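You operate a simulated robot arm through the tools that you are given. There is no shell and no other tool. Be economical: measure what you need, move in short steps, check, and stop when the job is done.

You run a simulated robot arm. Do the job below in one go: nothing can be reset, and whatever is moved stays where it is left.

Task
Clamp the block with the purple top in the duster and powder its top.
Fine: use the felt pad and the tin; put the pad back and free the clamp; the two blocks beside it stay. Set down upright: felt pad with blue grip. A coat counts when it lies all over at full strength: go over it till it gets no stronger.
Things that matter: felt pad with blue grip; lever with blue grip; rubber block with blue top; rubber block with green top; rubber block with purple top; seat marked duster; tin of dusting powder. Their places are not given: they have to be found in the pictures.

Only the result counts: the job must be done as asked and must still hold three seconds after the hand-in. Knocking over, shifting, dropping, spilling or breaking anything else fails it.

Robot
A 6-joint arm with a two-finger parallel gripper, fixed in place. Base frame: the origin is at the foot of the arm, x ahead of it, y to its left, z up. Readings come in m, rad, newtons and seconds.
With the tool pointing down near the work surface it reaches from about 0.24 to 0.64 m from the base axis. Its first joint turns from -1.152 to 1.152 rad. Payload 2.7 kg.
The tool frame sits at the grasp point between the pads (the TCP): z along the fingers, y along the line on which they close. The tips reach 0.023 m beyond it. Largest opening 0.094 m; finger width 0.038, thickness 0.01; the body of the gripper, 0.054 by 0.096 m, starts 0.039 m behind the TCP.
Orientation is that of the tool frame in the base frame, as [roll, pitch, yaw] about the fixed x, y, z axes, in that order (R = Rz(yaw) Ry(pitch) Rx(roll)). With the fingers straight down and closing along the base's y, the tool's x points along the base's -x, its y along +y and its z along -z.

Tools
- The arm moves only by the tool send_rows. Its argument "targets" is one flat list of numbers, 6 for each row, row after row: the shift along the base's x, y, z in m, then the turn, a rotation vector about the base's x, y, z in rad. In form: [tx, ty, tz, ax, ay, az, tx, ty, tz, ax, ay, az, ...]. A call has 1 to 10 rows; each row shifts and turns the commanded pose from where the row before left it. "grip" is the gripper command, from -1 (shut) to 1 (fully open), values between in proportion, set as the call begins (left out, the last holds). Each row takes 0.2 s and may step no farther than 0.05 m and 0.15 rad from the row before; otherwise, or with a gripper value out of range, the whole call is refused. A pose out of reach is approached as far as the arm can. The call stops where the force on the tool passes 40 N (or 10 N more than at its start, if that is more) or the arm is blocked; 0.2 s more then pass. The fingers move at their own pace (about 0.045 m/s each) and stop on an object; they squeeze with about 42 N. The grip force told is the motor's: it shows also when the fingers shut on nothing. Time passes only in rows, and 0.2 s behind the last, so rows that do not move let the fingers close. The reply holds the time, the measured pose of the TCP, the force on the tool along the base axes, the opening and the grip force, in the units named above and with some noise, with the torque about the TCP (base axes, N m) and any sound that the robot's microphone picked up.
- Cameras (640 x 400 px; columns grow to the right, rows downward): "scene" is fixed at [0.0753, -0.4401, 1.3919]; the picture's right is [0.73, -0.69, 0.00], its down [-0.47, -0.50, -0.72] and it looks along [0.50, 0.53, -0.69] (base axes); focal length 319 px, centre (320, 200). "wrist" rides on the gripper at [0.086, 0.016, -0.075] in the tool frame; the picture's right is [-0.18, 0.98, 0.00], its down [-0.58, -0.11, -0.81] and it looks along [-0.79, -0.15, 0.59] (tool axes); focal length 243 px, centre (320, 200).
- capture(camera): a new picture of that camera. The clock stands still meanwhile.
- probe_pixels(camera, pixels): there is no depth. For up to 12 entries [column, row, z] of the newest picture of that camera ("zoom" is the newest enlarged one), the place [x, y] in the base frame at which the ray of that pixel passes the height z, good to about 0.002 m. The clock stands still meanwhile.
- zoom(camera, box): a new picture of the part [left, top, right, bottom] of that camera's present view, enlarged. The clock stands still meanwhile.
- sign_off(): hands the job in; it is judged then, once.

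Go step by step. Measure first, check grasps and placings, and put right what went wrong. The budget is 80 turns and 38 pictures, counting those below and the enlarged ones. Unless the task says otherwise, let go and move clear before handing in, and close with one line.

The tools are called after "Call:" as a command line: name --argument value ..., lists and objects as JSON in quotes. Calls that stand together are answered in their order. send_rows: Moves the arm, as the interface text tells. Its arguments: {"type":"object","properties":{"targets":{"type":"array","items":{"type":"number"}},"grip":{"type":"number"}},"required":["targets"]} The other tools are called the same way: capture (camera) takes a picture; probe_pixels (camera, pixels) gives the place at which the rays of pixels pass given heights; zoom (camera, box) takes an enlarged picture of a part of a camera's view; sign_off () hands the job in.

At the start:

```text
time_s: 0.0
eef_pos: [0.3104, -0.108, 1.0656]
orientation: [-3.141, 0.001, 3.14]
wrist_force: [-0.2, -0.3, -0.5]
moment: [0.0, 0.01, -0.02]
width: 0.0944
gripper_force: 0.1
```

scene: 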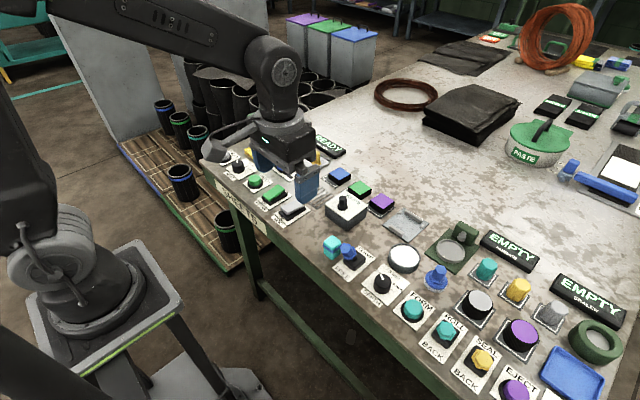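
wrist: 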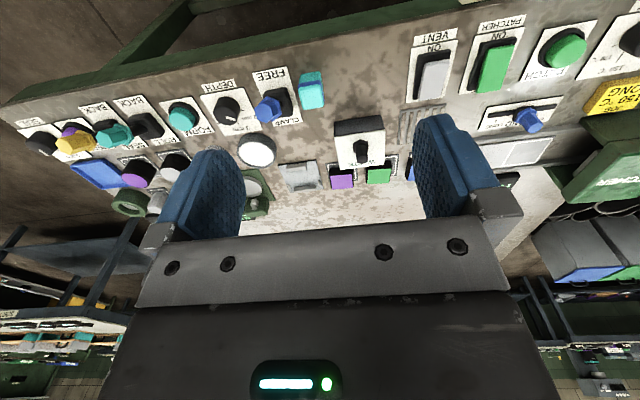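

The pictures show a bench with blocks near (340,175),(360,188),(381,203), a seat, knobs and pads. I'll enlarge the area for details.

Call:
zoom --camera "scene" --box '[300, 150, 480, 300]'

Call:
zoom --camera "scene" --box '[400, 220, 640, 400]'

Call:
zoom --camera "wrist" --box '[200, 50, 450, 220]'

```text
2.67 times, centred on (390, 225) of scene
```

zoom: 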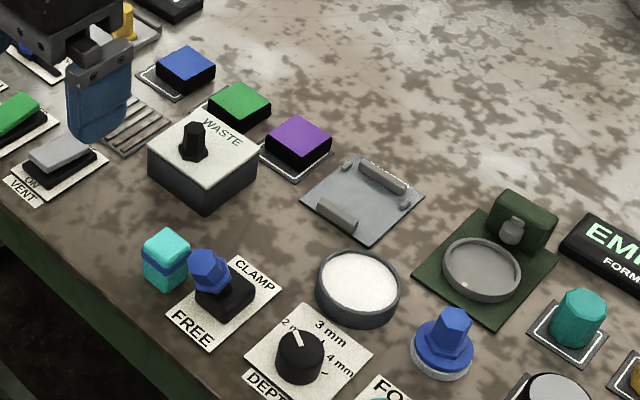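

```text
2.22 times, centred on (520, 310) of scene
```

zoom: 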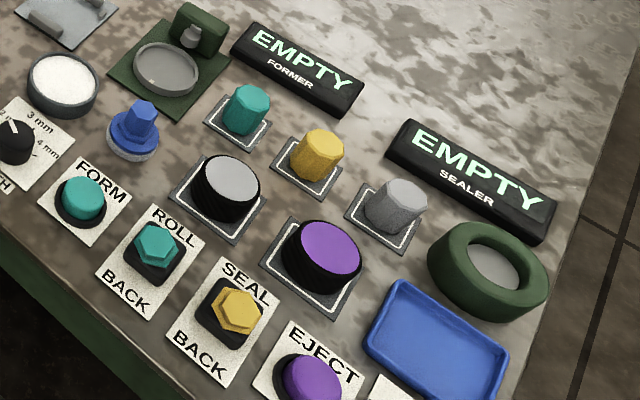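

```text
2.35 times, centred on (325, 135) of wrist
```

zoom: 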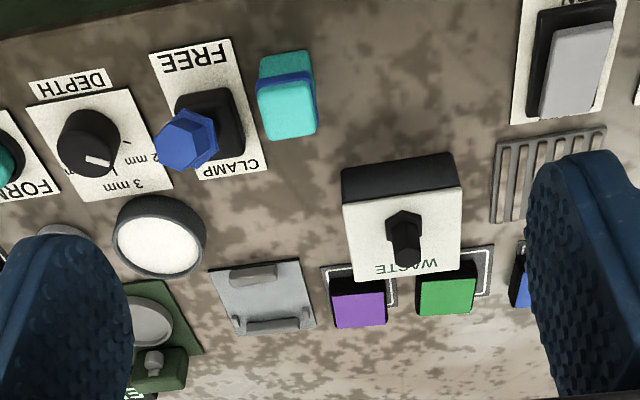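

I'll triangulate the bench height with the CLAMP card corner (scene 375,257; wrist 273,126) and block tops.

Call:
probe_pixels --camera "scene" --pixels '[[375.2, 257.5, 0.7], [375.2, 257.5, 0.8], [375.2, 257.5, 0.9], [404, 256, 0.8], [404, 256, 0.9]]'

Call:
probe_pixels --camera "wrist" --pixels '[[272.7, 125.7, 0.7], [272.7, 125.7, 0.8], [272.7, 125.7, 0.9], [256.5, 150, 0.8], [256.5, 150, 0.9]]'

```text
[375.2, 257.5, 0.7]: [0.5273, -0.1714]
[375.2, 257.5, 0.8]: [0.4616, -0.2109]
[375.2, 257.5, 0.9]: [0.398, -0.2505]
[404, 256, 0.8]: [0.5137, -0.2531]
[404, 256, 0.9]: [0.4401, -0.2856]
```

```text
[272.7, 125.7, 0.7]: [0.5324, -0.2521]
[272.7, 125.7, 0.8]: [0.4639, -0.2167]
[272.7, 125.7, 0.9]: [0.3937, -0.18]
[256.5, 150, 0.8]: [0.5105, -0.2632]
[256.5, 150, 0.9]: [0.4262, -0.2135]
```

Bench is about z≈0.80. I'll shift the hand over y≈-0.25 and tilt it for a more downward camera view.

Call:
send_rows --targets '[0, -0.035, 0.01, 0, 0.12, 0, 0, -0.035, 0.01, 0, 0.12, 0, 0, -0.035, 0.01, 0, 0.12, 0, 0, -0.035, 0, 0, 0.12, 0]'

Call:
capture --camera "wrist"

Call:
capture --camera "scene"

```text
time_s: 1.0
eef_pos: [0.3104, -0.2494, 1.0967]
orientation: [3.141, -0.48, -3.141]
wrist_force: [-0.1, -0.2, 0.7]
moment: [0.04, 0.01, 0.03]
width: 0.0939
gripper_force: 0.1
```

```text
32 pictures are left
```

wrist: 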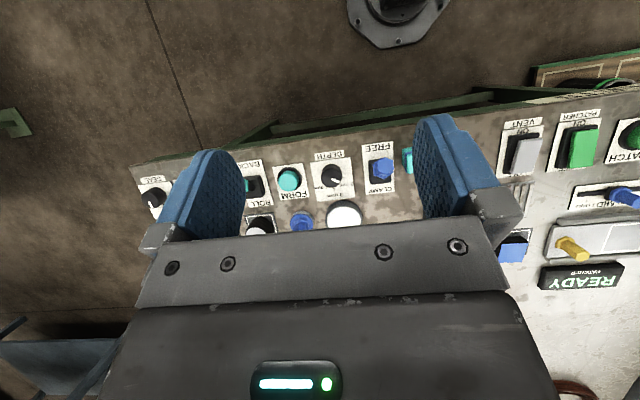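

```text
31 pictures are left
```

scene: 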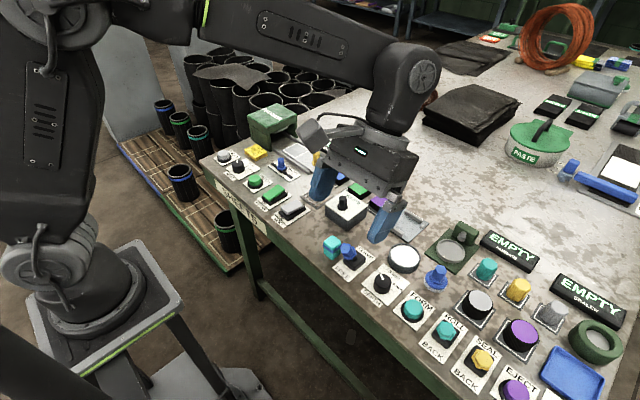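

The tilted view hides the seat. I'll probe object positions from the scene camera at plausible heights.

Call:
probe_pixels --camera "scene" --pixels '[[381.7, 203.3, 0.83], [360.2, 189.4, 0.83], [340, 175.8, 0.83], [405.8, 225, 0.8], [404.5, 256, 0.82], [436.5, 273, 0.83], [440, 265, 0.86], [348, 247, 0.84], [331, 243, 0.84], [435, 286, 0.8]]'

Call:
send_rows --targets '[0, 0.01, -0.01, 0, -0.12, 0, 0, 0.01, -0.01, 0, -0.12, 0, 0, 0.01, -0.01, 0, -0.12, 0, 0, 0, 0, 0, -0.12, 0]'

Call:
capture --camera "wrist"

```text
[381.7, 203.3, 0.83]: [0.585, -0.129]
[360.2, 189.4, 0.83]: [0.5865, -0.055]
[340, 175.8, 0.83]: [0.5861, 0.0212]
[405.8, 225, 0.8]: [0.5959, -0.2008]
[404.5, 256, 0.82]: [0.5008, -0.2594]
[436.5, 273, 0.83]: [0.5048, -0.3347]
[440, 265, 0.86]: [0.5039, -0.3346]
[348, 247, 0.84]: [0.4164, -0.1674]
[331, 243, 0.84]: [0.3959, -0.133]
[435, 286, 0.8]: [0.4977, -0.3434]
```

```text
time_s: 2.0
eef_pos: [0.3115, -0.2175, 1.0658]
orientation: [-3.14, 0.003, -3.141]
wrist_force: [0.0, -0.5, 0.3]
moment: [0.0, 0.01, 0.01]
width: 0.0943
gripper_force: 0.1
```

```text
30 pictures are left
```

wrist: 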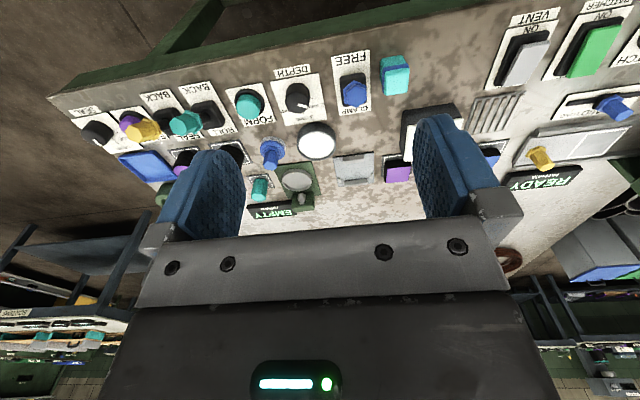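

The row of blocks runs along y at x≈0.585; the seat is near (0.595,-0.20). Enlarging the wrist view for detail of seat, tin, pad and lever.

Call:
zoom --camera "wrist" --box '[250, 120, 410, 220]'

Call:
zoom --camera "wrist" --box '[250, 40, 420, 150]'

Call:
zoom --camera "scene" --box '[360, 180, 480, 255]'

```text
4.00 times, centred on (330, 170) of wrist
```

zoom: 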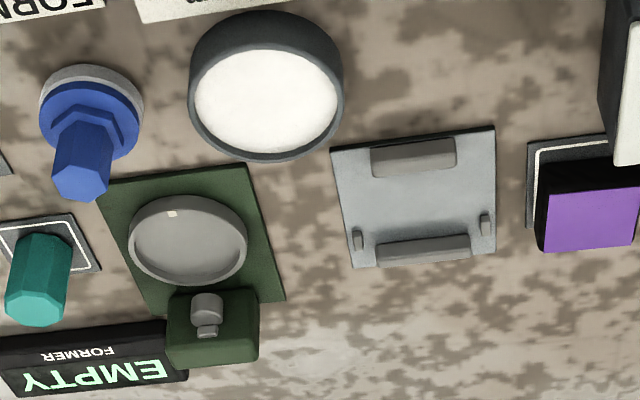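

```text
3.64 times, centred on (335, 95) of wrist
```

zoom: 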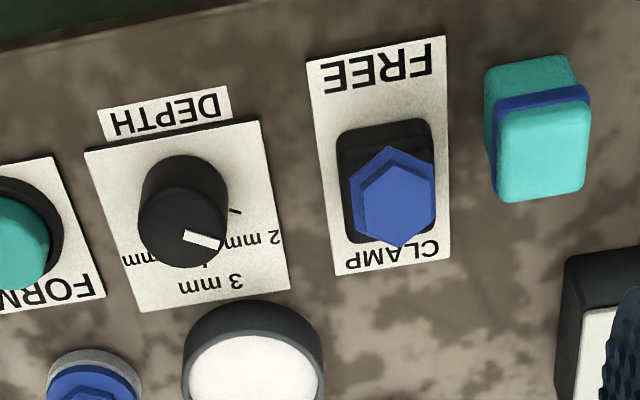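

```text
5.33 times, centred on (420, 218) of scene
```

zoom: 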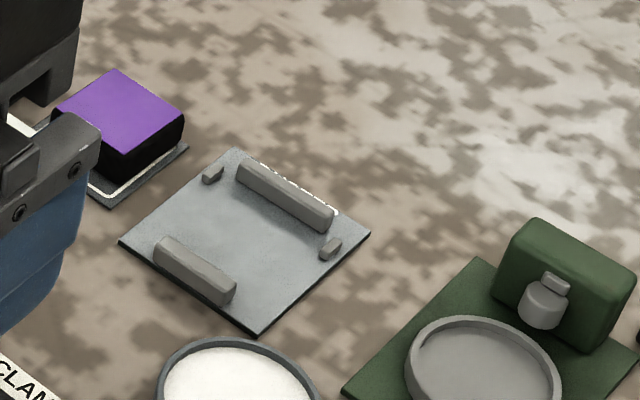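

The gray plate with two jaws (along x) and small side guides, next to the block row, is the duster seat; the lever looks to be at FREE. I'll measure plate, jaws, block in this zoom.

Call:
probe_pixels --camera "zoom" --pixels '[[235, 148, 0.803], [370, 233, 0.803], [258, 333, 0.803], [120, 243, 0.803], [213, 170, 0.81], [332, 247, 0.81], [235, 178, 0.815], [320, 230, 0.815], [170, 238, 0.815], [236, 283, 0.815], [115, 70, 0.83], [184, 113, 0.83]]'

Call:
probe_pixels --camera "zoom" --pixels '[[121, 152, 0.83], [121, 182, 0.803], [188, 147, 0.8], [110, 207, 0.8]]'

```text
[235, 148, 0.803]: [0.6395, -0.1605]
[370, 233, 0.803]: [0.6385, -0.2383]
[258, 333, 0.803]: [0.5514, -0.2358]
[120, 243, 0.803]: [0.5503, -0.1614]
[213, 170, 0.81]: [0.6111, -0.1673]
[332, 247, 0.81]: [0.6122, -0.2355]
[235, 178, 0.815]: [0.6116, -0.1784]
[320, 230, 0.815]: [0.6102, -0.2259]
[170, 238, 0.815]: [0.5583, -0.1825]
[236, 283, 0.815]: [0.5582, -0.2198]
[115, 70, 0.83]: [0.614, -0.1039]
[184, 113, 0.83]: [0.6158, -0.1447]
```

```text
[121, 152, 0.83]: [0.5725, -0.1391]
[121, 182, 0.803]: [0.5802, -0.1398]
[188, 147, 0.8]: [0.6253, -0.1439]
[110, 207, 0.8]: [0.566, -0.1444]
```

Plate spans x 0.551–0.639, y −0.161…−0.237 (centre ≈0.595,−0.199); the purple block is near (0.596,−0.123). I'll hover near the block and look down between the fingers.

Call:
send_rows --targets '[0.038, 0.0133, -0.0186, 0, 0, 0, 0.038, 0.0133, -0.0186, 0, 0, 0, 0.038, 0.0133, -0.0186, 0, 0, 0, 0.038, 0.0133, -0.0186, 0, 0, 0, 0.038, 0.0133, -0.0186, 0, 0, 0, 0.038, 0.0133, -0.0186, 0, 0, 0, 0.038, 0.0133, -0.0186, 0, 0, 0]' --grip 0.35

Call:
capture --camera "wrist"

Call:
capture --camera "scene"

```text
time_s: 3.6
eef_pos: [0.578, -0.1255, 0.9352]
orientation: [-3.138, 0.004, -3.141]
wrist_force: [0.1, -0.7, 0.1]
moment: [0.03, 0.03, 0.04]
width: 0.0636
gripper_force: 0.0
```

```text
26 pictures are left
```

wrist: 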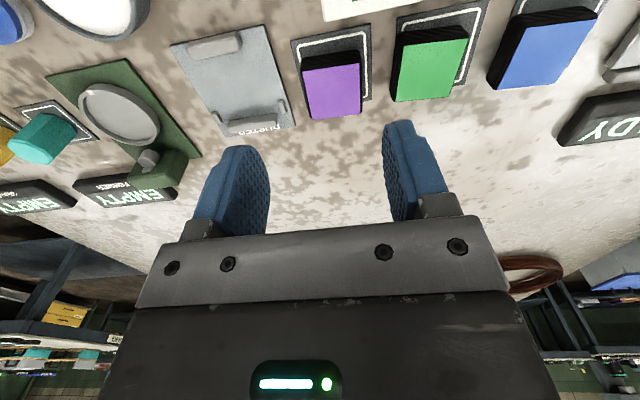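

```text
25 pictures are left
```

scene: 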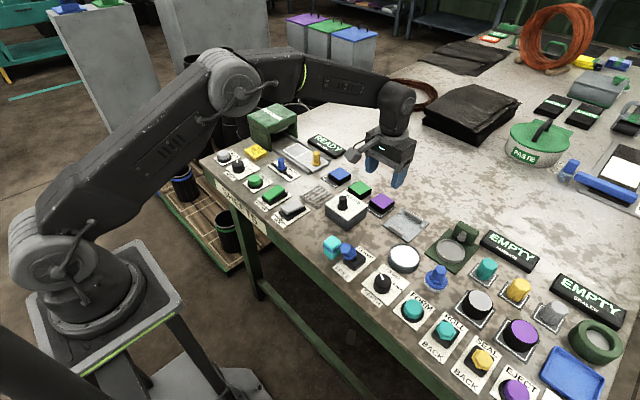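

The seat's far jaw reads "DUSTER" – confirmed. Enlarging the wrist view over seat and block to measure.

Call:
zoom --camera "wrist" --box '[160, 20, 400, 150]'

Call:
zoom --camera "scene" --box '[325, 160, 445, 235]'

```text
2.67 times, centred on (280, 85) of wrist
```

zoom: 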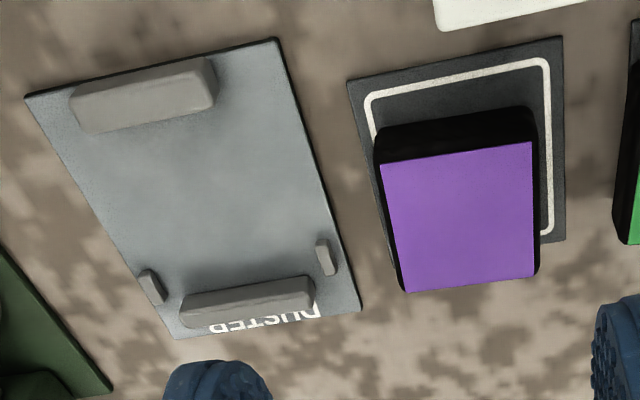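

```text
5.33 times, centred on (385, 198) of scene
```

zoom: 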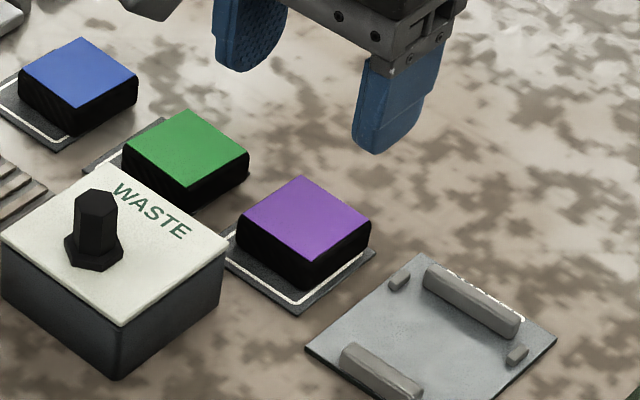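

Now triangulating the purple top's corners in both cameras.

Call:
probe_pixels --camera "zoom" --pixels '[[304, 176, 0.82], [371, 219, 0.82], [305, 262, 0.82], [238, 217, 0.82], [304, 176, 0.83], [371, 219, 0.83], [305, 262, 0.83], [238, 217, 0.83], [300, 314, 0.8], [374, 252, 0.8]]'

Call:
probe_pixels --camera "wrist" --pixels '[[360.6, 114.2, 0.82], [311.9, 119.5, 0.82], [302.1, 71.9, 0.82], [359.9, 62.9, 0.82], [360.6, 114.2, 0.83], [311.9, 119.5, 0.83], [302.1, 71.9, 0.83], [359.9, 62.9, 0.83], [290, 40, 0.8], [371, 24, 0.8], [372, 100, 0.8]]'

```text
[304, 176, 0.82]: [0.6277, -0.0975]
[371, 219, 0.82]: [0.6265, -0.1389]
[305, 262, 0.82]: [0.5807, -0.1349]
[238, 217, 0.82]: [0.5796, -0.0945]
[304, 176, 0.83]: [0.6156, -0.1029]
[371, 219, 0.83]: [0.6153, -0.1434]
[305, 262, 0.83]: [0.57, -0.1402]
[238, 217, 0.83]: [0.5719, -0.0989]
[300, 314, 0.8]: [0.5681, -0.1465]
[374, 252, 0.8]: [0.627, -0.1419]
```

```text
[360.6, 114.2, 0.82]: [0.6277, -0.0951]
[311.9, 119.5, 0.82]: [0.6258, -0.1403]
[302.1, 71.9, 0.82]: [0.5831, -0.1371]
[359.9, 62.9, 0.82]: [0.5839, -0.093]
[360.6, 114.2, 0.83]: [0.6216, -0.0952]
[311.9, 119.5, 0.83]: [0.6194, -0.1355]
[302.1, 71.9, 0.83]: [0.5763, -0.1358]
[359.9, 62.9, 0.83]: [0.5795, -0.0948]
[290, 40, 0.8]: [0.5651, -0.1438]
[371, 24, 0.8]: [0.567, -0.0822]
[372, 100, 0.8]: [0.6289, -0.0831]
```

Top of the block is at z≈0.823, centred near (0.601,−0.116). Now the seat parts from the wrist view.

Call:
probe_pixels --camera "wrist" --pixels '[[169.4, 45.6, 0.8], [264.2, 24.2, 0.8], [295.4, 125.9, 0.8], [225.6, 137.1, 0.8], [191.9, 59.9, 0.81], [240.6, 49.4, 0.81], [228, 121.4, 0.81], [275.5, 113.9, 0.81], [216, 116, 0.805], [282, 106, 0.805]]'

Call:
probe_pixels --camera "zoom" --pixels '[[424, 253, 0.8], [557, 337, 0.8], [307, 350, 0.8], [425, 282, 0.81], [512, 338, 0.81], [420, 393, 0.81], [358, 346, 0.81], [398, 280, 0.805], [517, 356, 0.805]]'

```text
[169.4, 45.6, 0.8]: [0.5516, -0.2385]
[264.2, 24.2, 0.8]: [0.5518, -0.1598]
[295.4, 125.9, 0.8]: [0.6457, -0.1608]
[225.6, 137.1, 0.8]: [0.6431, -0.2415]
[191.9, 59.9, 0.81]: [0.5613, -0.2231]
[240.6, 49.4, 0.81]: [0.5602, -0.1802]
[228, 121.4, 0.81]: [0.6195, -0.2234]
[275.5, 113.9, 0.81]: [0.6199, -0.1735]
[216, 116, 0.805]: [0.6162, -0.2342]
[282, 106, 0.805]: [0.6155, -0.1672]
```

```text
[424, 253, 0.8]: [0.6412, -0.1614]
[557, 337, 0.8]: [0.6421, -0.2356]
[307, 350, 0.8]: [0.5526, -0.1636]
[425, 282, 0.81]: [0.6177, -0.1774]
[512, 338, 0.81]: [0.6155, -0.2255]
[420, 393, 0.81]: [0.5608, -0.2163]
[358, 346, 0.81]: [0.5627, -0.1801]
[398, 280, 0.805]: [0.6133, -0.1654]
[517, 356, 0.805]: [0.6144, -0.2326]
```

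Seat centre ≈(0.597,−0.199), jaw gap x 0.561–0.618. I'll align over the block and lower with the fingertips ending mid-block height.

Call:
send_rows --targets '[0.022, 0.009, -0.02, 0, 0, 0, 0, 0, -0.03, 0, 0, 0, 0, 0, -0.025, 0, 0, 0, 0, 0, -0.0, 0, 0, 0]'

Call:
zoom --camera "scene" --box '[325, 160, 445, 235]'

```text
time_s: 4.6
eef_pos: [0.6005, -0.1155, 0.8613]
orientation: [-3.139, 0.002, -3.14]
wrist_force: [0.6, 0.2, 0.2]
moment: [-0.02, 0.02, 0.02]
width: 0.0636
gripper_force: 0.1
```

```text
5.33 times, centred on (385, 198) of scene
```

zoom: 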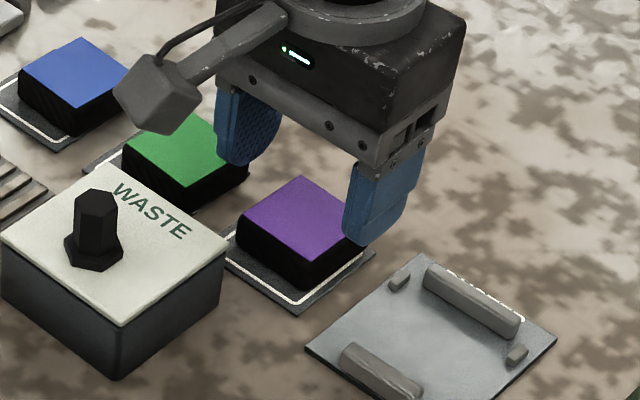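

The fingers straddle the purple block; checking the WASTE knob's distance from the camera housing before lowering.

Call:
probe_pixels --camera "zoom" --pixels '[[96, 200, 0.86], [96, 200, 0.88], [228, 242, 0.84], [118, 378, 0.8], [118, 322, 0.84], [118, 322, 0.83]]'

```text
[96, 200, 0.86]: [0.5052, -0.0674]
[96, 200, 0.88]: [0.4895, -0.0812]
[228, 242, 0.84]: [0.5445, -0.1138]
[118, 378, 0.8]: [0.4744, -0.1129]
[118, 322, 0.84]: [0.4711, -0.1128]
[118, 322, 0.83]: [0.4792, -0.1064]
```

Knob tops out near z≈0.865, below the camera housing (~0.89). Lowering 23 mm and closing.

Call:
send_rows --targets '[0, 0, -0.012, 0, 0, 0, 0, -0.001, -0.0115, 0, 0, 0]'

Call:
send_rows --targets '[0, 0, 0, 0, 0, 0, 0, 0, 0, 0, 0, 0, 0, 0, 0, 0, 0, 0, 0, 0, 0, 0, 0, 0]' --grip -1

```text
time_s: 5.2
eef_pos: [0.5991, -0.1162, 0.8372]
orientation: [-3.141, 0.002, 3.141]
wrist_force: [-0.4, 0.3, 0.6]
moment: [0.0, -0.01, 0.01]
width: 0.0635
gripper_force: 0.1
```

```text
time_s: 6.2
eef_pos: [0.5985, -0.1159, 0.8371]
orientation: [-3.141, 0.003, -3.141]
wrist_force: [0.0, -1.0, -0.5]
moment: [0.01, 0.0, 0.0]
width: 0.0469
gripper_force: 42.1
```

Gripped: width 0.047 m at 42 N. Lifting 45 mm and carrying over the seat.

Call:
send_rows --targets '[0, 0, 0.025, 0, 0, 0, 0, 0, 0.025, 0, 0, 0, -0.003, -0.028, 0, 0, 0, 0, -0.003, -0.028, 0, 0, 0, 0, -0.003, -0.027, 0, 0, 0, 0, 0, 0, -0.022, 0, 0, 0, 0, 0, 0, 0, 0, 0]'

Call:
zoom --camera "wrist" --box '[180, 60, 460, 235]'

Call:
zoom --camera "scene" --box '[345, 175, 465, 250]'

```text
time_s: 7.8
eef_pos: [0.5901, -0.2005, 0.8648]
orientation: [-3.139, 0.001, 3.142]
wrist_force: [0.5, -1.1, -0.5]
moment: [0.0, -0.02, 0.0]
width: 0.0
gripper_force: 41.7
```

```text
2.29 times, centred on (320, 148) of wrist
```

zoom: 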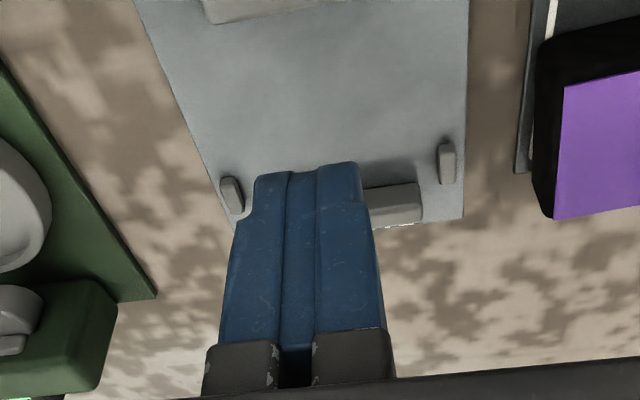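

```text
5.33 times, centred on (405, 212) of scene
```

zoom: 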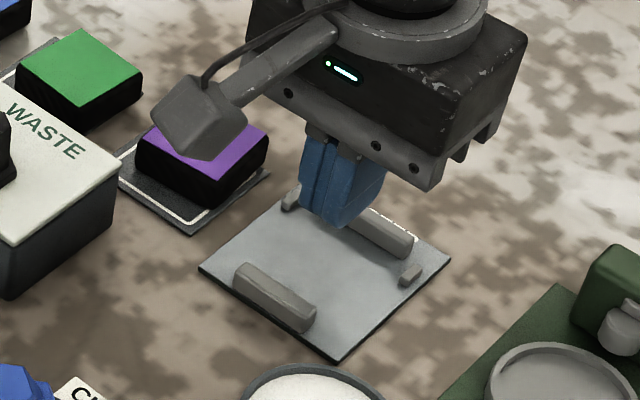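

The block slipped out and stays on its tray (width 0). I'll go back, gripping lower this time; first lift, return with fingers opened, and look.

Call:
send_rows --targets '[0, 0, 0.03, 0, 0, 0, 0.003, 0.028, 0, 0, 0, 0, 0.003, 0.028, 0, 0, 0, 0, 0.004, 0.027, 0, 0, 0, 0, 0, 0, 0, 0, 0, 0]' --grip 0.35

Call:
zoom --camera "wrist" --box '[180, 30, 460, 205]'

Call:
zoom --camera "scene" --box '[325, 160, 445, 235]'

```text
time_s: 9.0
eef_pos: [0.6003, -0.118, 0.8961]
orientation: [-3.14, 0.002, -3.141]
wrist_force: [-0.3, 0.5, 0.4]
moment: [0.01, -0.01, 0.01]
width: 0.0634
gripper_force: 0.2
```

```text
2.29 times, centred on (320, 118) of wrist
```

zoom: 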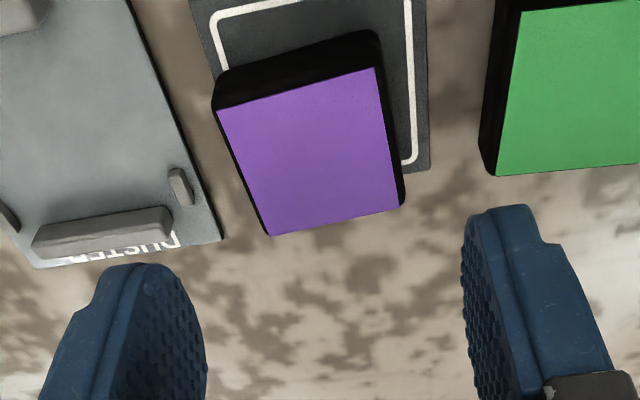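

```text
5.33 times, centred on (385, 198) of scene
```

zoom: 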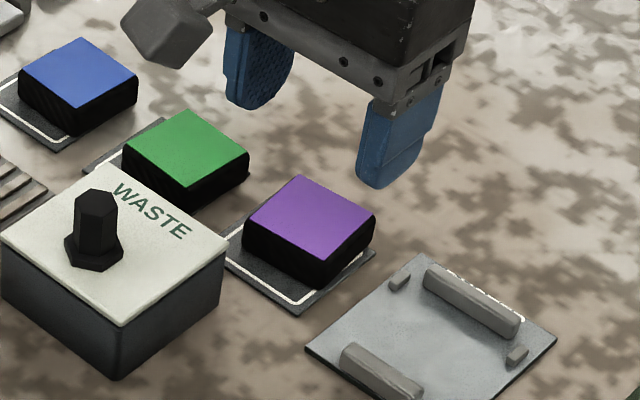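

The block moved only a few mm; the rounded fingertips need a deeper grip. Re-measuring its corners.

Call:
probe_pixels --camera "wrist" --pixels '[[274.9, 78.6, 0.82], [343.2, 59.8, 0.82], [354.1, 120.2, 0.82], [298.1, 133.3, 0.82]]'

Call:
probe_pixels --camera "zoom" --pixels '[[299, 175, 0.82], [376, 214, 0.82], [311, 262, 0.82], [243, 219, 0.82], [311, 290, 0.8], [368, 247, 0.8]]'

```text
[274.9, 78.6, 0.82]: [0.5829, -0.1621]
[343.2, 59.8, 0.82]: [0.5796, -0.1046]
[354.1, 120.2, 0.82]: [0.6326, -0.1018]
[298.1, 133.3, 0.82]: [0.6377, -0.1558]
```

```text
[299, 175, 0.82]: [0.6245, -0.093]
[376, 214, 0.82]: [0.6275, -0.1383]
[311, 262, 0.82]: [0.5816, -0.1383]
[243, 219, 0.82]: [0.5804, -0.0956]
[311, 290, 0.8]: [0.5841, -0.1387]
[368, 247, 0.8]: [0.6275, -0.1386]
```

Block top is nearer z≈0.818, thickness ≈0.02, centre ≈(0.605,−0.116). I'll lower further so the tips almost touch the tray, then close.

Call:
send_rows --targets '[0, 0.001, -0.03, 0, 0, 0, 0, 0, -0.028, 0, 0, 0, 0, 0, -0.006, 0, 0, 0, 0, 0, -0.004, 0, 0, 0]'

Call:
send_rows --targets '[0, 0, -0.002, 0, 0, 0]'

Call:
zoom --camera "scene" --box '[345, 175, 425, 225]'

```text
time_s: 10.0
eef_pos: [0.6012, -0.1162, 0.8278]
orientation: [-3.141, 0.002, 3.141]
wrist_force: [0.7, -0.1, 1.0]
moment: [0.0, -0.01, 0.01]
width: 0.0633
gripper_force: 0.1
```

```text
time_s: 10.4
eef_pos: [0.6001, -0.1169, 0.8264]
orientation: [-3.141, 0.002, 3.141]
wrist_force: [0.1, 0.0, 0.4]
moment: [-0.03, -0.02, 0.0]
width: 0.0636
gripper_force: 0.1
```

```text
8.00 times, centred on (385, 200) of scene
```

zoom: 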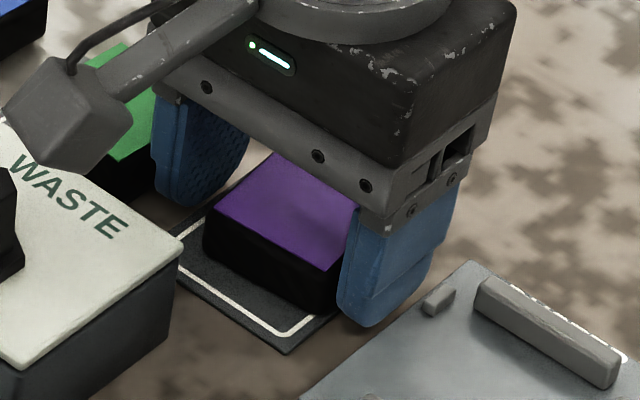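

Tips are close to the tray with no contact force. Closing now and lifting slightly to test.

Call:
send_rows --targets '[0, 0, 0, 0, 0, 0, 0, 0, 0, 0, 0, 0, 0, 0, 0, 0, 0, 0, 0, 0, 0, 0, 0, 0, 0, 0, 0.01, 0, 0, 0, 0, 0, 0.01, 0, 0, 0, 0, 0, 0.01, 0, 0, 0]' --grip -1

Call:
zoom --camera "scene" --box '[345, 165, 445, 235]'

```text
time_s: 12.0
eef_pos: [0.6015, -0.1162, 0.8549]
orientation: [3.141, 0.002, 3.142]
wrist_force: [-0.1, 0.4, 0.1]
moment: [0.01, -0.03, 0.01]
width: 0.0471
gripper_force: 41.6
```

```text
5.71 times, centred on (395, 200) of scene
```

zoom: 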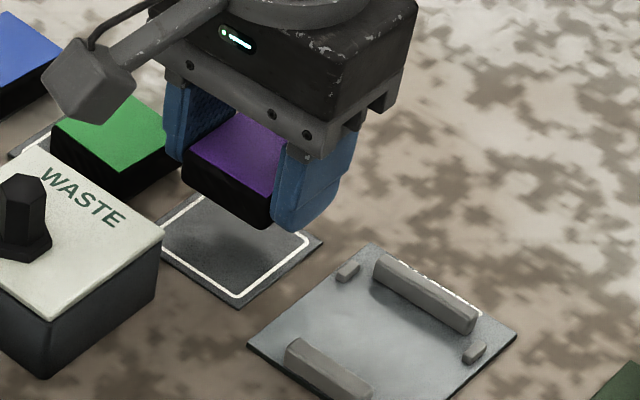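

Block is held this time. Raising a bit more and carrying it above the seat, then checking alignment.

Call:
send_rows --targets '[0, 0, 0.01, 0, 0, 0, -0.004, -0.028, 0, 0, 0, 0, -0.004, -0.028, 0, 0, 0, 0, -0.0035, -0.0275, 0, 0, 0, 0, 0, 0, -0.015, 0, 0, 0, 0, 0, 0, 0, 0, 0]'

Call:
zoom --camera "scene" --box '[365, 185, 445, 245]'

Call:
capture --camera "wrist"

```text
time_s: 13.4
eef_pos: [0.5886, -0.2006, 0.8507]
orientation: [3.141, 0.001, -3.141]
wrist_force: [-0.2, 0.1, -0.4]
moment: [-0.02, 0.0, 0.01]
width: 0.0472
gripper_force: 41.8
```

```text
6.67 times, centred on (405, 215) of scene
```

zoom: 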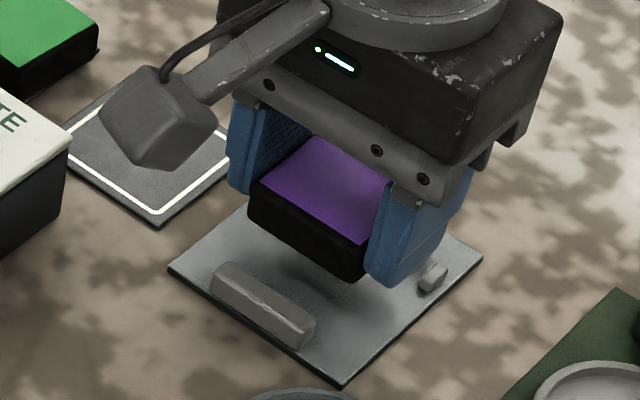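

```text
14 pictures are left
```

wrist: 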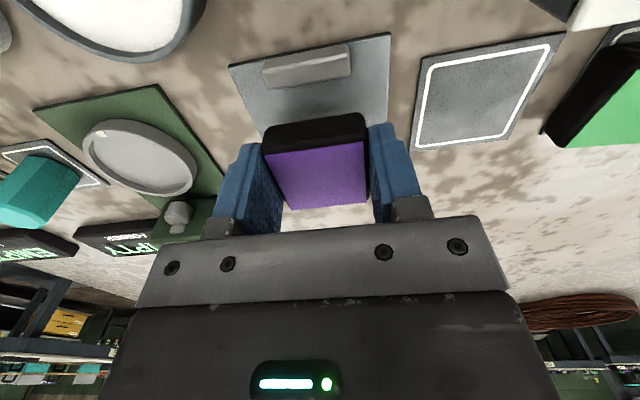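

Block hangs above the seat. Probing its top corners and the near jaw in this wrist picture.

Call:
probe_pixels --camera "wrist" --pixels '[[265, 153, 0.843], [365, 141, 0.843], [286, 209, 0.843], [367, 203, 0.843], [265, 153, 0.85], [365, 141, 0.85], [286, 209, 0.85], [367, 203, 0.85], [264, 87, 0.81], [350, 73, 0.81], [262, 131, 0.824], [362, 117, 0.824]]'

```text
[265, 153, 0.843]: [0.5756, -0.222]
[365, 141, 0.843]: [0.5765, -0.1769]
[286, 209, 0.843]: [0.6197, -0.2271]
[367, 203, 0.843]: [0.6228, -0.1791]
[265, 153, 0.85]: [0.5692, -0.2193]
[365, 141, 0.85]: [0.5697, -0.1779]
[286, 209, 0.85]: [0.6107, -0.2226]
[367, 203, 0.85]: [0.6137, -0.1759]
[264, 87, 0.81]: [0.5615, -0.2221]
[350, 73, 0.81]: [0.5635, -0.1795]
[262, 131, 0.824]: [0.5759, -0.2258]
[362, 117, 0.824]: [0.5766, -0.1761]
```

Block near face at x≈0.576 versus near jaw 0.5625 and far jaw ≈0.618: I'll shift −6 mm and lower gently onto the plate.

Call:
send_rows --targets '[-0.006, 0, 0, 0, 0, 0, 0, 0, -0.01, 0, 0, 0, 0, 0, -0.01, 0, 0, 0, 0, 0, -0.002, 0, 0, 0]'

Call:
send_rows --targets '[0, 0, -0.002, 0, 0, 0]'

```text
time_s: 14.4
eef_pos: [0.5834, -0.199, 0.8296]
orientation: [-3.141, 0.002, -3.141]
wrist_force: [1.1, -0.3, -0.3]
moment: [0.02, 0.0, 0.0]
width: 0.0472
gripper_force: 42.6
```

```text
time_s: 14.8
eef_pos: [0.5836, -0.1993, 0.8273]
orientation: [-3.14, 0.002, -3.142]
wrist_force: [-3.2, 2.0, 8.0]
moment: [0.09, 0.21, -0.02]
width: 0.0474
gripper_force: 42.1
```

Contact felt (8 N up): the block rests on the plate. Opening a little, rising and looking.

Call:
send_rows --targets '[0, 0, 0, 0, 0, 0, 0, 0, 0, 0, 0, 0, 0, 0, 0.01, 0, 0, 0, 0, 0, 0.03, 0, 0, 0, -0.01, 0, 0.03, 0, 0, 0, -0.04, 0, 0.01, 0, 0, 0]' --grip 0.25

Call:
zoom --camera "scene" --box '[340, 185, 460, 300]'

```text
time_s: 16.2
eef_pos: [0.532, -0.2003, 0.9061]
orientation: [3.141, 0.0, 3.142]
wrist_force: [-0.7, -0.2, -0.1]
moment: [-0.02, -0.02, 0.0]
width: 0.0585
gripper_force: 0.2
```

```text
3.48 times, centred on (400, 242) of scene
```

zoom: 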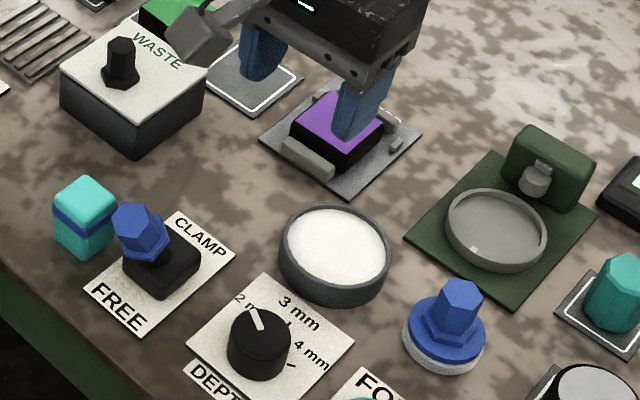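

The purple block sits between the jaws. The lever's blue grip (140,228 in this zoom) leans to FREE; probing lever, pad and tin.

Call:
probe_pixels --camera "zoom" --pixels '[[140, 230, 0.84], [140, 230, 0.85], [140, 210, 0.86], [162, 262, 0.81], [185, 213, 0.8], [85, 300, 0.8], [335, 250, 0.82], [460, 285, 0.86], [462, 320, 0.83], [445, 345, 0.805], [85, 215, 0.83], [85, 190, 0.84]]'

```text
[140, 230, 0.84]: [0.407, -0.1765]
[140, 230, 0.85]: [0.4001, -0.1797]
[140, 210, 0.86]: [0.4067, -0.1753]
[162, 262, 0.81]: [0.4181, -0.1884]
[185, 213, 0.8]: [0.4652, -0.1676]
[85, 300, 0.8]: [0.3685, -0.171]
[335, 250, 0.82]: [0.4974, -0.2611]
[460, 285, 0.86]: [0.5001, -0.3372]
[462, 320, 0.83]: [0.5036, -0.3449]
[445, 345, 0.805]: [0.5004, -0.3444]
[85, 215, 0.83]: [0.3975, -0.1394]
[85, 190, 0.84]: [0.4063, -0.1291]
```

Lever grip is near (0.405,−0.18) at z≈0.845. I'll shut the fingers, go behind it (x≈0.345) and lower.

Call:
send_rows --targets '[-0.047, 0.0043, 0.006, 0, 0, 0, -0.047, 0.0043, 0.006, 0, 0, 0, -0.047, 0.0043, 0.006, 0, 0, 0, -0.047, 0.0043, 0, 0, 0, 0, 0, 0, -0.03, 0, 0, 0, 0, 0, -0.03, 0, 0, 0, 0, 0, 0, 0, 0, 0]' --grip -1

Call:
zoom --camera "scene" --box '[290, 200, 410, 300]'

```text
time_s: 17.8
eef_pos: [0.3455, -0.1831, 0.8639]
orientation: [-3.139, 0.002, 3.14]
wrist_force: [-0.4, -1.1, 0.1]
moment: [-0.01, 0.02, -0.01]
width: 0.0001
gripper_force: 42.1
```

```text
4.00 times, centred on (350, 250) of scene
```

zoom: 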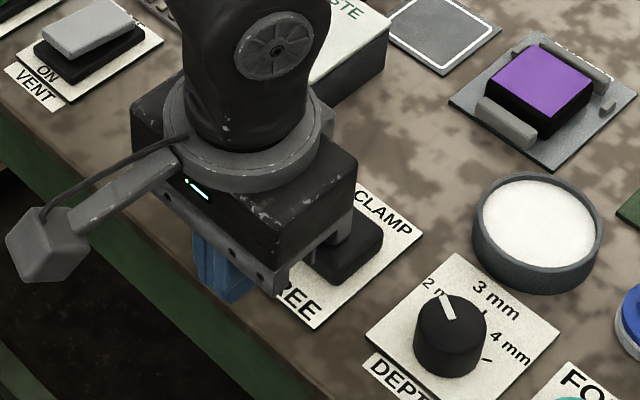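

Hand is behind the lever, fingers shut. Pushing forward in small steps.

Call:
send_rows --targets '[0.01, 0, 0, 0, 0, 0, 0.01, 0, 0, 0, 0, 0, 0.008, 0, 0, 0, 0, 0, 0.008, 0, 0, 0, 0, 0, 0.008, 0, 0, 0, 0, 0]'

```text
time_s: 19.0
eef_pos: [0.3889, -0.1823, 0.8639]
orientation: [3.14, 0.003, -3.141]
wrist_force: [-0.9, -0.2, -0.9]
moment: [0.0, 0.02, 0.0]
width: 0.0
gripper_force: 42.2
```

No force or click yet at x=0.389; continuing.

Call:
send_rows --targets '[0.006, 0, 0, 0, 0, 0, 0.006, 0, 0, 0, 0, 0, 0.006, 0, 0, 0, 0, 0]'

```text
time_s: 19.8
eef_pos: [0.4025, -0.1828, 0.8647]
orientation: [3.14, -0.009, 3.14]
wrist_force: [-33.5, -1.3, 22.1]
moment: [-0.15, 0.38, -0.18]
width: 0.0
gripper_force: 41.8
```

Resistance of 33 N at x≈0.4025, maybe the end stop. I'll back off and rise, then look at the lever.

Call:
send_rows --targets '[-0.02, 0, 0, 0, 0, 0, -0.03, 0, 0.02, 0, 0, 0, -0.03, 0.03, 0.02, 0, 0, 0, 0, 0.045, 0.0, 0, 0, 0, 0, 0.045, 0, 0, 0, 0]'

Call:
zoom --camera "scene" --box '[320, 180, 460, 280]'

```text
time_s: 21.0
eef_pos: [0.3256, -0.0614, 0.9035]
orientation: [-3.139, 0.001, -3.141]
wrist_force: [-0.3, -0.4, 0.7]
moment: [0.01, 0.0, 0.02]
width: 0.0
gripper_force: 42.2
```

```text
4.00 times, centred on (390, 230) of scene
```

zoom: 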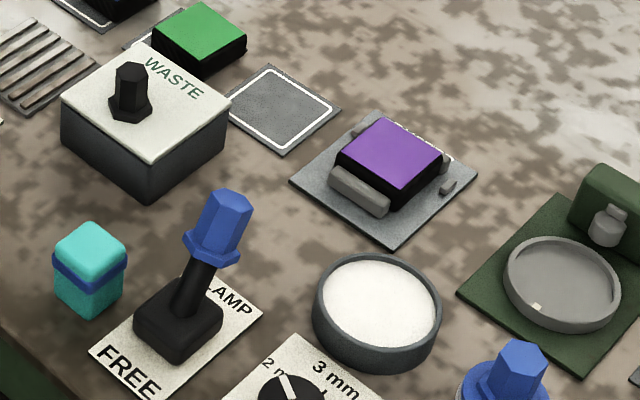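

The lever now leans to CLAMP and the near jaw hugs the block. Next, the pad: going above (0.485,−0.34) with fingers partly open, for a wrist view.

Call:
send_rows --targets '[0, 0, 0.045, 0, 0, 0, 0.023, -0.04, 0, 0, 0, 0, 0.023, -0.04, 0, 0, 0, 0, 0.023, -0.04, 0, 0, 0, 0, 0.023, -0.04, 0, 0, 0, 0, 0.023, -0.04, 0, 0, 0, 0, 0.023, -0.04, -0.01, 0, 0, 0, 0.023, -0.04, -0.015, 0, 0, 0, 0, 0, 0, 0, 0, 0]' --grip 0.1

Call:
capture --camera "wrist"

```text
time_s: 23.0
eef_pos: [0.4881, -0.3436, 0.9251]
orientation: [3.141, -0.002, 3.141]
wrist_force: [-0.3, 0.1, 0.2]
moment: [-0.03, 0.04, -0.01]
width: 0.0513
gripper_force: 0.0
```

```text
10 pictures are left
```

wrist: 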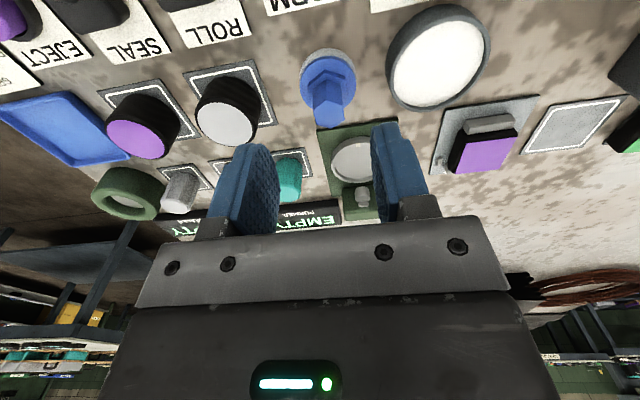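

The pad's hex grip top is at (328,116), felt disc under it at about (326,72). Probing pad and tin rim.

Call:
probe_pixels --camera "wrist" --pixels '[[328, 116, 0.86], [328, 116, 0.85], [299, 80, 0.81], [356, 75, 0.81], [299, 80, 0.82], [356, 75, 0.82], [327, 50, 0.8], [438, 58, 0.82], [387, 70, 0.82], [490, 48, 0.82], [438, 10, 0.82], [437, 108, 0.82]]'

Call:
zoom --camera "wrist" --box '[270, 30, 390, 140]'

```text
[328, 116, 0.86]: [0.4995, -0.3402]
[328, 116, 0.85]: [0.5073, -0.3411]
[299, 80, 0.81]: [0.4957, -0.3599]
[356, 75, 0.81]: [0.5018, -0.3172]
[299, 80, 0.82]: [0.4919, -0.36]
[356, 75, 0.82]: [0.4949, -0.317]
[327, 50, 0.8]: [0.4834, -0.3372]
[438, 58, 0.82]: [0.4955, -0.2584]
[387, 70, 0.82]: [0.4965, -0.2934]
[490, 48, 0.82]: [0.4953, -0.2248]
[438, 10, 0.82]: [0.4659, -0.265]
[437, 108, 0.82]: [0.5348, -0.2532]
```

```text
3.64 times, centred on (330, 85) of wrist
```

zoom: 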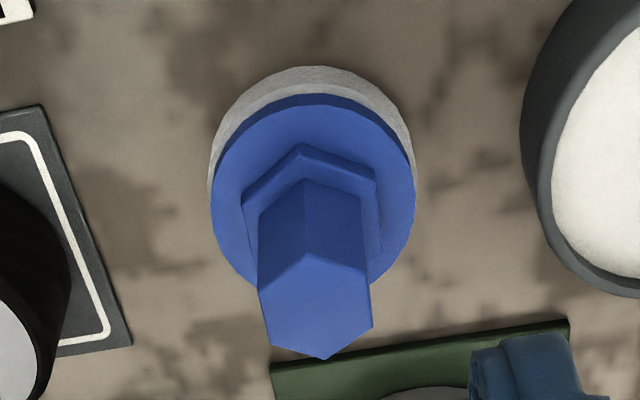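

Hex flats face ±y, perfect for this closing direction. Pad centre ≈(0.501,−0.339), tin centre ≈(0.500,−0.259). Lowering onto the grip and closing.

Call:
send_rows --targets '[0.013, 0.0045, -0.02, 0, 0, 0, 0, 0, -0.03, 0, 0, 0, 0, 0, -0.022, 0, 0, 0]'

Call:
send_rows --targets '[0, 0, 0, 0, 0, 0, 0, 0, 0, 0, 0, 0, 0, 0, 0, 0, 0, 0, 0, 0, 0, 0, 0, 0]' --grip -1

```text
time_s: 23.8
eef_pos: [0.5019, -0.3388, 0.8538]
orientation: [-3.138, 0.002, -3.14]
wrist_force: [0.2, -0.3, 0.1]
moment: [0.02, 0.02, 0.03]
width: 0.0517
gripper_force: 0.0
```

```text
time_s: 24.8
eef_pos: [0.5009, -0.3386, 0.8523]
orientation: [-3.139, 0.001, 3.142]
wrist_force: [0.2, -0.7, -0.6]
moment: [-0.03, -0.02, 0.01]
width: 0.0225
gripper_force: 42.0
```

Pad gripped (0.0225 m). Lifting and carrying above the tin.

Call:
send_rows --targets '[0, 0, 0.025, 0, 0, 0, 0, 0, 0.025, 0, 0, 0, 0, 0.027, 0, 0, 0, 0, 0, 0.027, 0, 0, 0, 0, -0.001, 0.0255, 0, 0, 0, 0, 0, 0, 0, 0, 0, 0]'

Call:
capture --camera "wrist"

```text
time_s: 26.2
eef_pos: [0.4995, -0.2581, 0.902]
orientation: [-3.14, 0.002, -3.141]
wrist_force: [0.4, -0.7, 0.2]
moment: [-0.01, -0.01, 0.02]
width: 0.0224
gripper_force: 41.9
```

```text
8 pictures are left
```

wrist: 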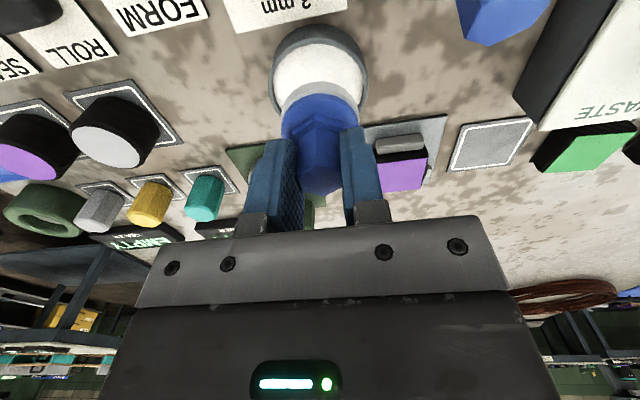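

Pad hangs centred above the tin. Lowering in small steps until it touches the powder.

Call:
send_rows --targets '[0, 0, -0.015, 0, 0, 0, 0, 0, -0.008, 0, 0, 0, 0, 0, -0.003, 0, 0, 0, 0, 0, -0.002, 0, 0, 0, 0, 0, 0, 0, 0, 0]'

```text
time_s: 27.4
eef_pos: [0.5007, -0.2591, 0.8737]
orientation: [-3.14, 0.002, 3.141]
wrist_force: [0.4, 0.2, -0.1]
moment: [0.01, 0.01, -0.02]
width: 0.0225
gripper_force: 41.7
```

Call:
send_rows --targets '[0, 0, -0.002, 0, 0, 0, 0, 0, -0.002, 0, 0, 0, 0, 0, -0.001, 0, 0, 0]'

```text
time_s: 28.2
eef_pos: [0.5008, -0.2587, 0.8714]
orientation: [-3.138, 0.004, -3.14]
wrist_force: [-5.7, 3.2, 17.9]
moment: [0.27, 0.33, 0.02]
width: 0.0223
gripper_force: 41.8
```

Firm contact at TCP z≈0.871 (18 N), felt on powder. Holding briefly, then lifting straight up and over to the block.

Call:
send_rows --targets '[0, 0, 0, 0, 0, 0, 0, 0, 0.015, 0, 0, 0, 0, 0, 0.02, 0, 0, 0, 0.03, 0.02, 0, 0, 0, 0, 0.03, 0.02, 0, 0, 0, 0, 0.031, 0.02, 0, 0, 0, 0, 0, 0, 0, 0, 0, 0]'

Call:
zoom --camera "scene" --box '[360, 180, 460, 280]'

```text
time_s: 29.8
eef_pos: [0.5909, -0.198, 0.9039]
orientation: [-3.14, 0.0, -3.141]
wrist_force: [-1.1, 0.0, -0.7]
moment: [0.0, 0.0, 0.02]
width: 0.0222
gripper_force: 42.1
```

```text
4.00 times, centred on (410, 230) of scene
```

zoom: 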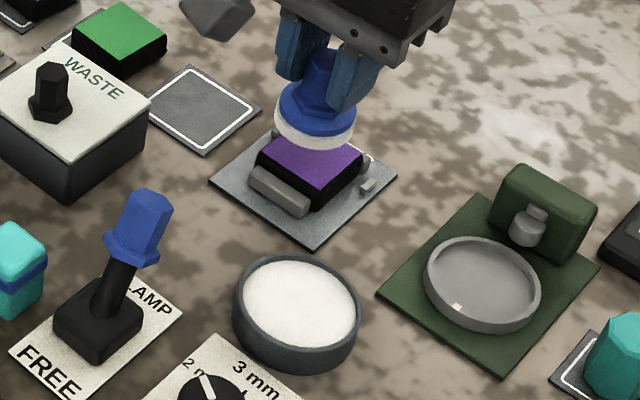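

Pad hangs over the clamped block. Lowering to contact in small steps.

Call:
send_rows --targets '[0, -0.001, -0.015, 0, 0, 0, 0, 0, -0.008, 0, 0, 0, 0, 0, -0.003, 0, 0, 0, 0, 0, -0.002, 0, 0, 0]'

Call:
send_rows --targets '[0, 0, -0.002, 0, 0, 0]'

```text
time_s: 30.8
eef_pos: [0.5923, -0.2004, 0.8781]
orientation: [-3.138, 0.005, 3.141]
wrist_force: [-7.3, 2.5, 14.8]
moment: [0.2, 0.34, 0.03]
width: 0.0225
gripper_force: 41.9
```

```text
time_s: 31.2
eef_pos: [0.5909, -0.2003, 0.8779]
orientation: [-3.139, 0.005, -3.14]
wrist_force: [-9.3, 1.6, 24.3]
moment: [-0.33, 0.47, -0.1]
width: 0.0222
gripper_force: 42.4
```

Contact with 24 N at z≈0.878; easing 1 mm and rubbing toward the corners gently.

Call:
send_rows --targets '[0, 0, 0.001, 0, 0, 0, 0.007, 0.007, 0, 0, 0, 0, 0.006, 0.006, 0, 0, 0, 0, 0, -0.009, 0, 0, 0, 0, 0, -0.009, 0, 0, 0, 0, 0, -0.008, 0, 0, 0, 0, -0.009, 0, 0, 0, 0, 0, -0.009, 0, 0, 0, 0, 0, -0.008, 0, 0, 0, 0, 0, 0, 0.009, 0, 0, 0, 0]'

```text
time_s: 33.4
eef_pos: [0.5767, -0.2053, 0.8752]
orientation: [-3.138, -0.001, 3.14]
wrist_force: [-2.1, -7.2, 10.1]
moment: [-0.01, -0.04, 0.01]
width: 0.0223
gripper_force: 42.2
```

Rubbing works with ~10 N. Completing the square and crossing the middle.

Call:
send_rows --targets '[0, 0.009, 0, 0, 0, 0, 0, 0.008, 0, 0, 0, 0, 0.009, 0, 0, 0, 0, 0, 0.004, -0.007, 0, 0, 0, 0, 0, -0.006, 0, 0, 0, 0, 0, 0, 0, 0, 0, 0]'

Call:
send_rows --targets '[0, 0, 0.015, 0, 0, 0, 0, 0, 0.02, 0, 0, 0, -0.03, -0.02, 0, 0, 0, 0, -0.03, -0.02, 0, 0, 0, 0, -0.031, -0.019, 0, 0, 0, 0]'

Call:
zoom --camera "scene" --box '[370, 180, 450, 240]'

```text
time_s: 34.8
eef_pos: [0.5898, -0.2002, 0.8738]
orientation: [3.141, 0.003, 3.141]
wrist_force: [2.4, 3.5, 5.0]
moment: [0.17, -0.18, 0.05]
width: 0.0225
gripper_force: 42.4
```

```text
time_s: 36.0
eef_pos: [0.4975, -0.2603, 0.9117]
orientation: [-3.141, 0.001, -3.139]
wrist_force: [-0.1, -0.4, -0.5]
moment: [0.01, 0.01, 0.0]
width: 0.0228
gripper_force: 42.3
```

```text
6.67 times, centred on (410, 210) of scene
```

zoom: 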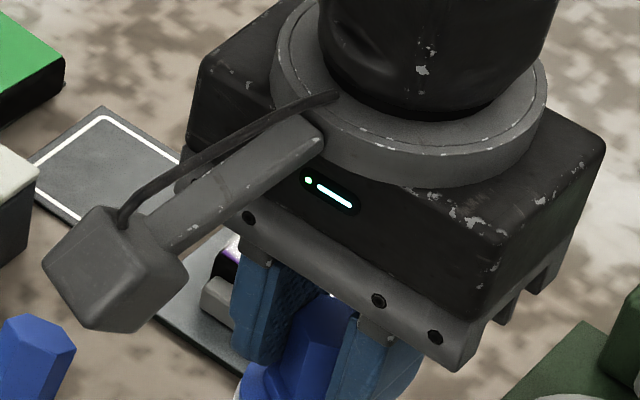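

View was blocked, so I'll just re-dip now (hand is above the tin): lowering to the powder again.

Call:
send_rows --targets '[0.002, 0.001, -0.015, 0, 0, 0, 0, 0, -0.014, 0, 0, 0, 0, 0, -0.005, 0, 0, 0, 0, 0, -0.002, 0, 0, 0]'

Call:
send_rows --targets '[0, 0, -0.002, 0, 0, 0, 0, 0, -0.001, 0, 0, 0]'

```text
time_s: 37.0
eef_pos: [0.5012, -0.2594, 0.8744]
orientation: [-3.141, 0.003, 3.141]
wrist_force: [-0.5, -0.1, -0.5]
moment: [0.02, 0.01, -0.01]
width: 0.0225
gripper_force: 41.9
```

```text
time_s: 37.6
eef_pos: [0.5014, -0.2588, 0.8723]
orientation: [-3.141, 0.002, 3.141]
wrist_force: [0.7, 0.6, 0.0]
moment: [0.02, -0.01, 0.0]
width: 0.0223
gripper_force: 42.1
```

Call:
send_rows --targets '[0, 0, -0.0015, 0, 0, 0, 0, 0, -0.001, 0, 0, 0]'

```text
time_s: 38.2
eef_pos: [0.5038, -0.2569, 0.8712]
orientation: [-3.139, 0.003, -3.139]
wrist_force: [-2.0, 0.4, 13.6]
moment: [0.26, 0.07, 0.07]
width: 0.0221
gripper_force: 42.2
```

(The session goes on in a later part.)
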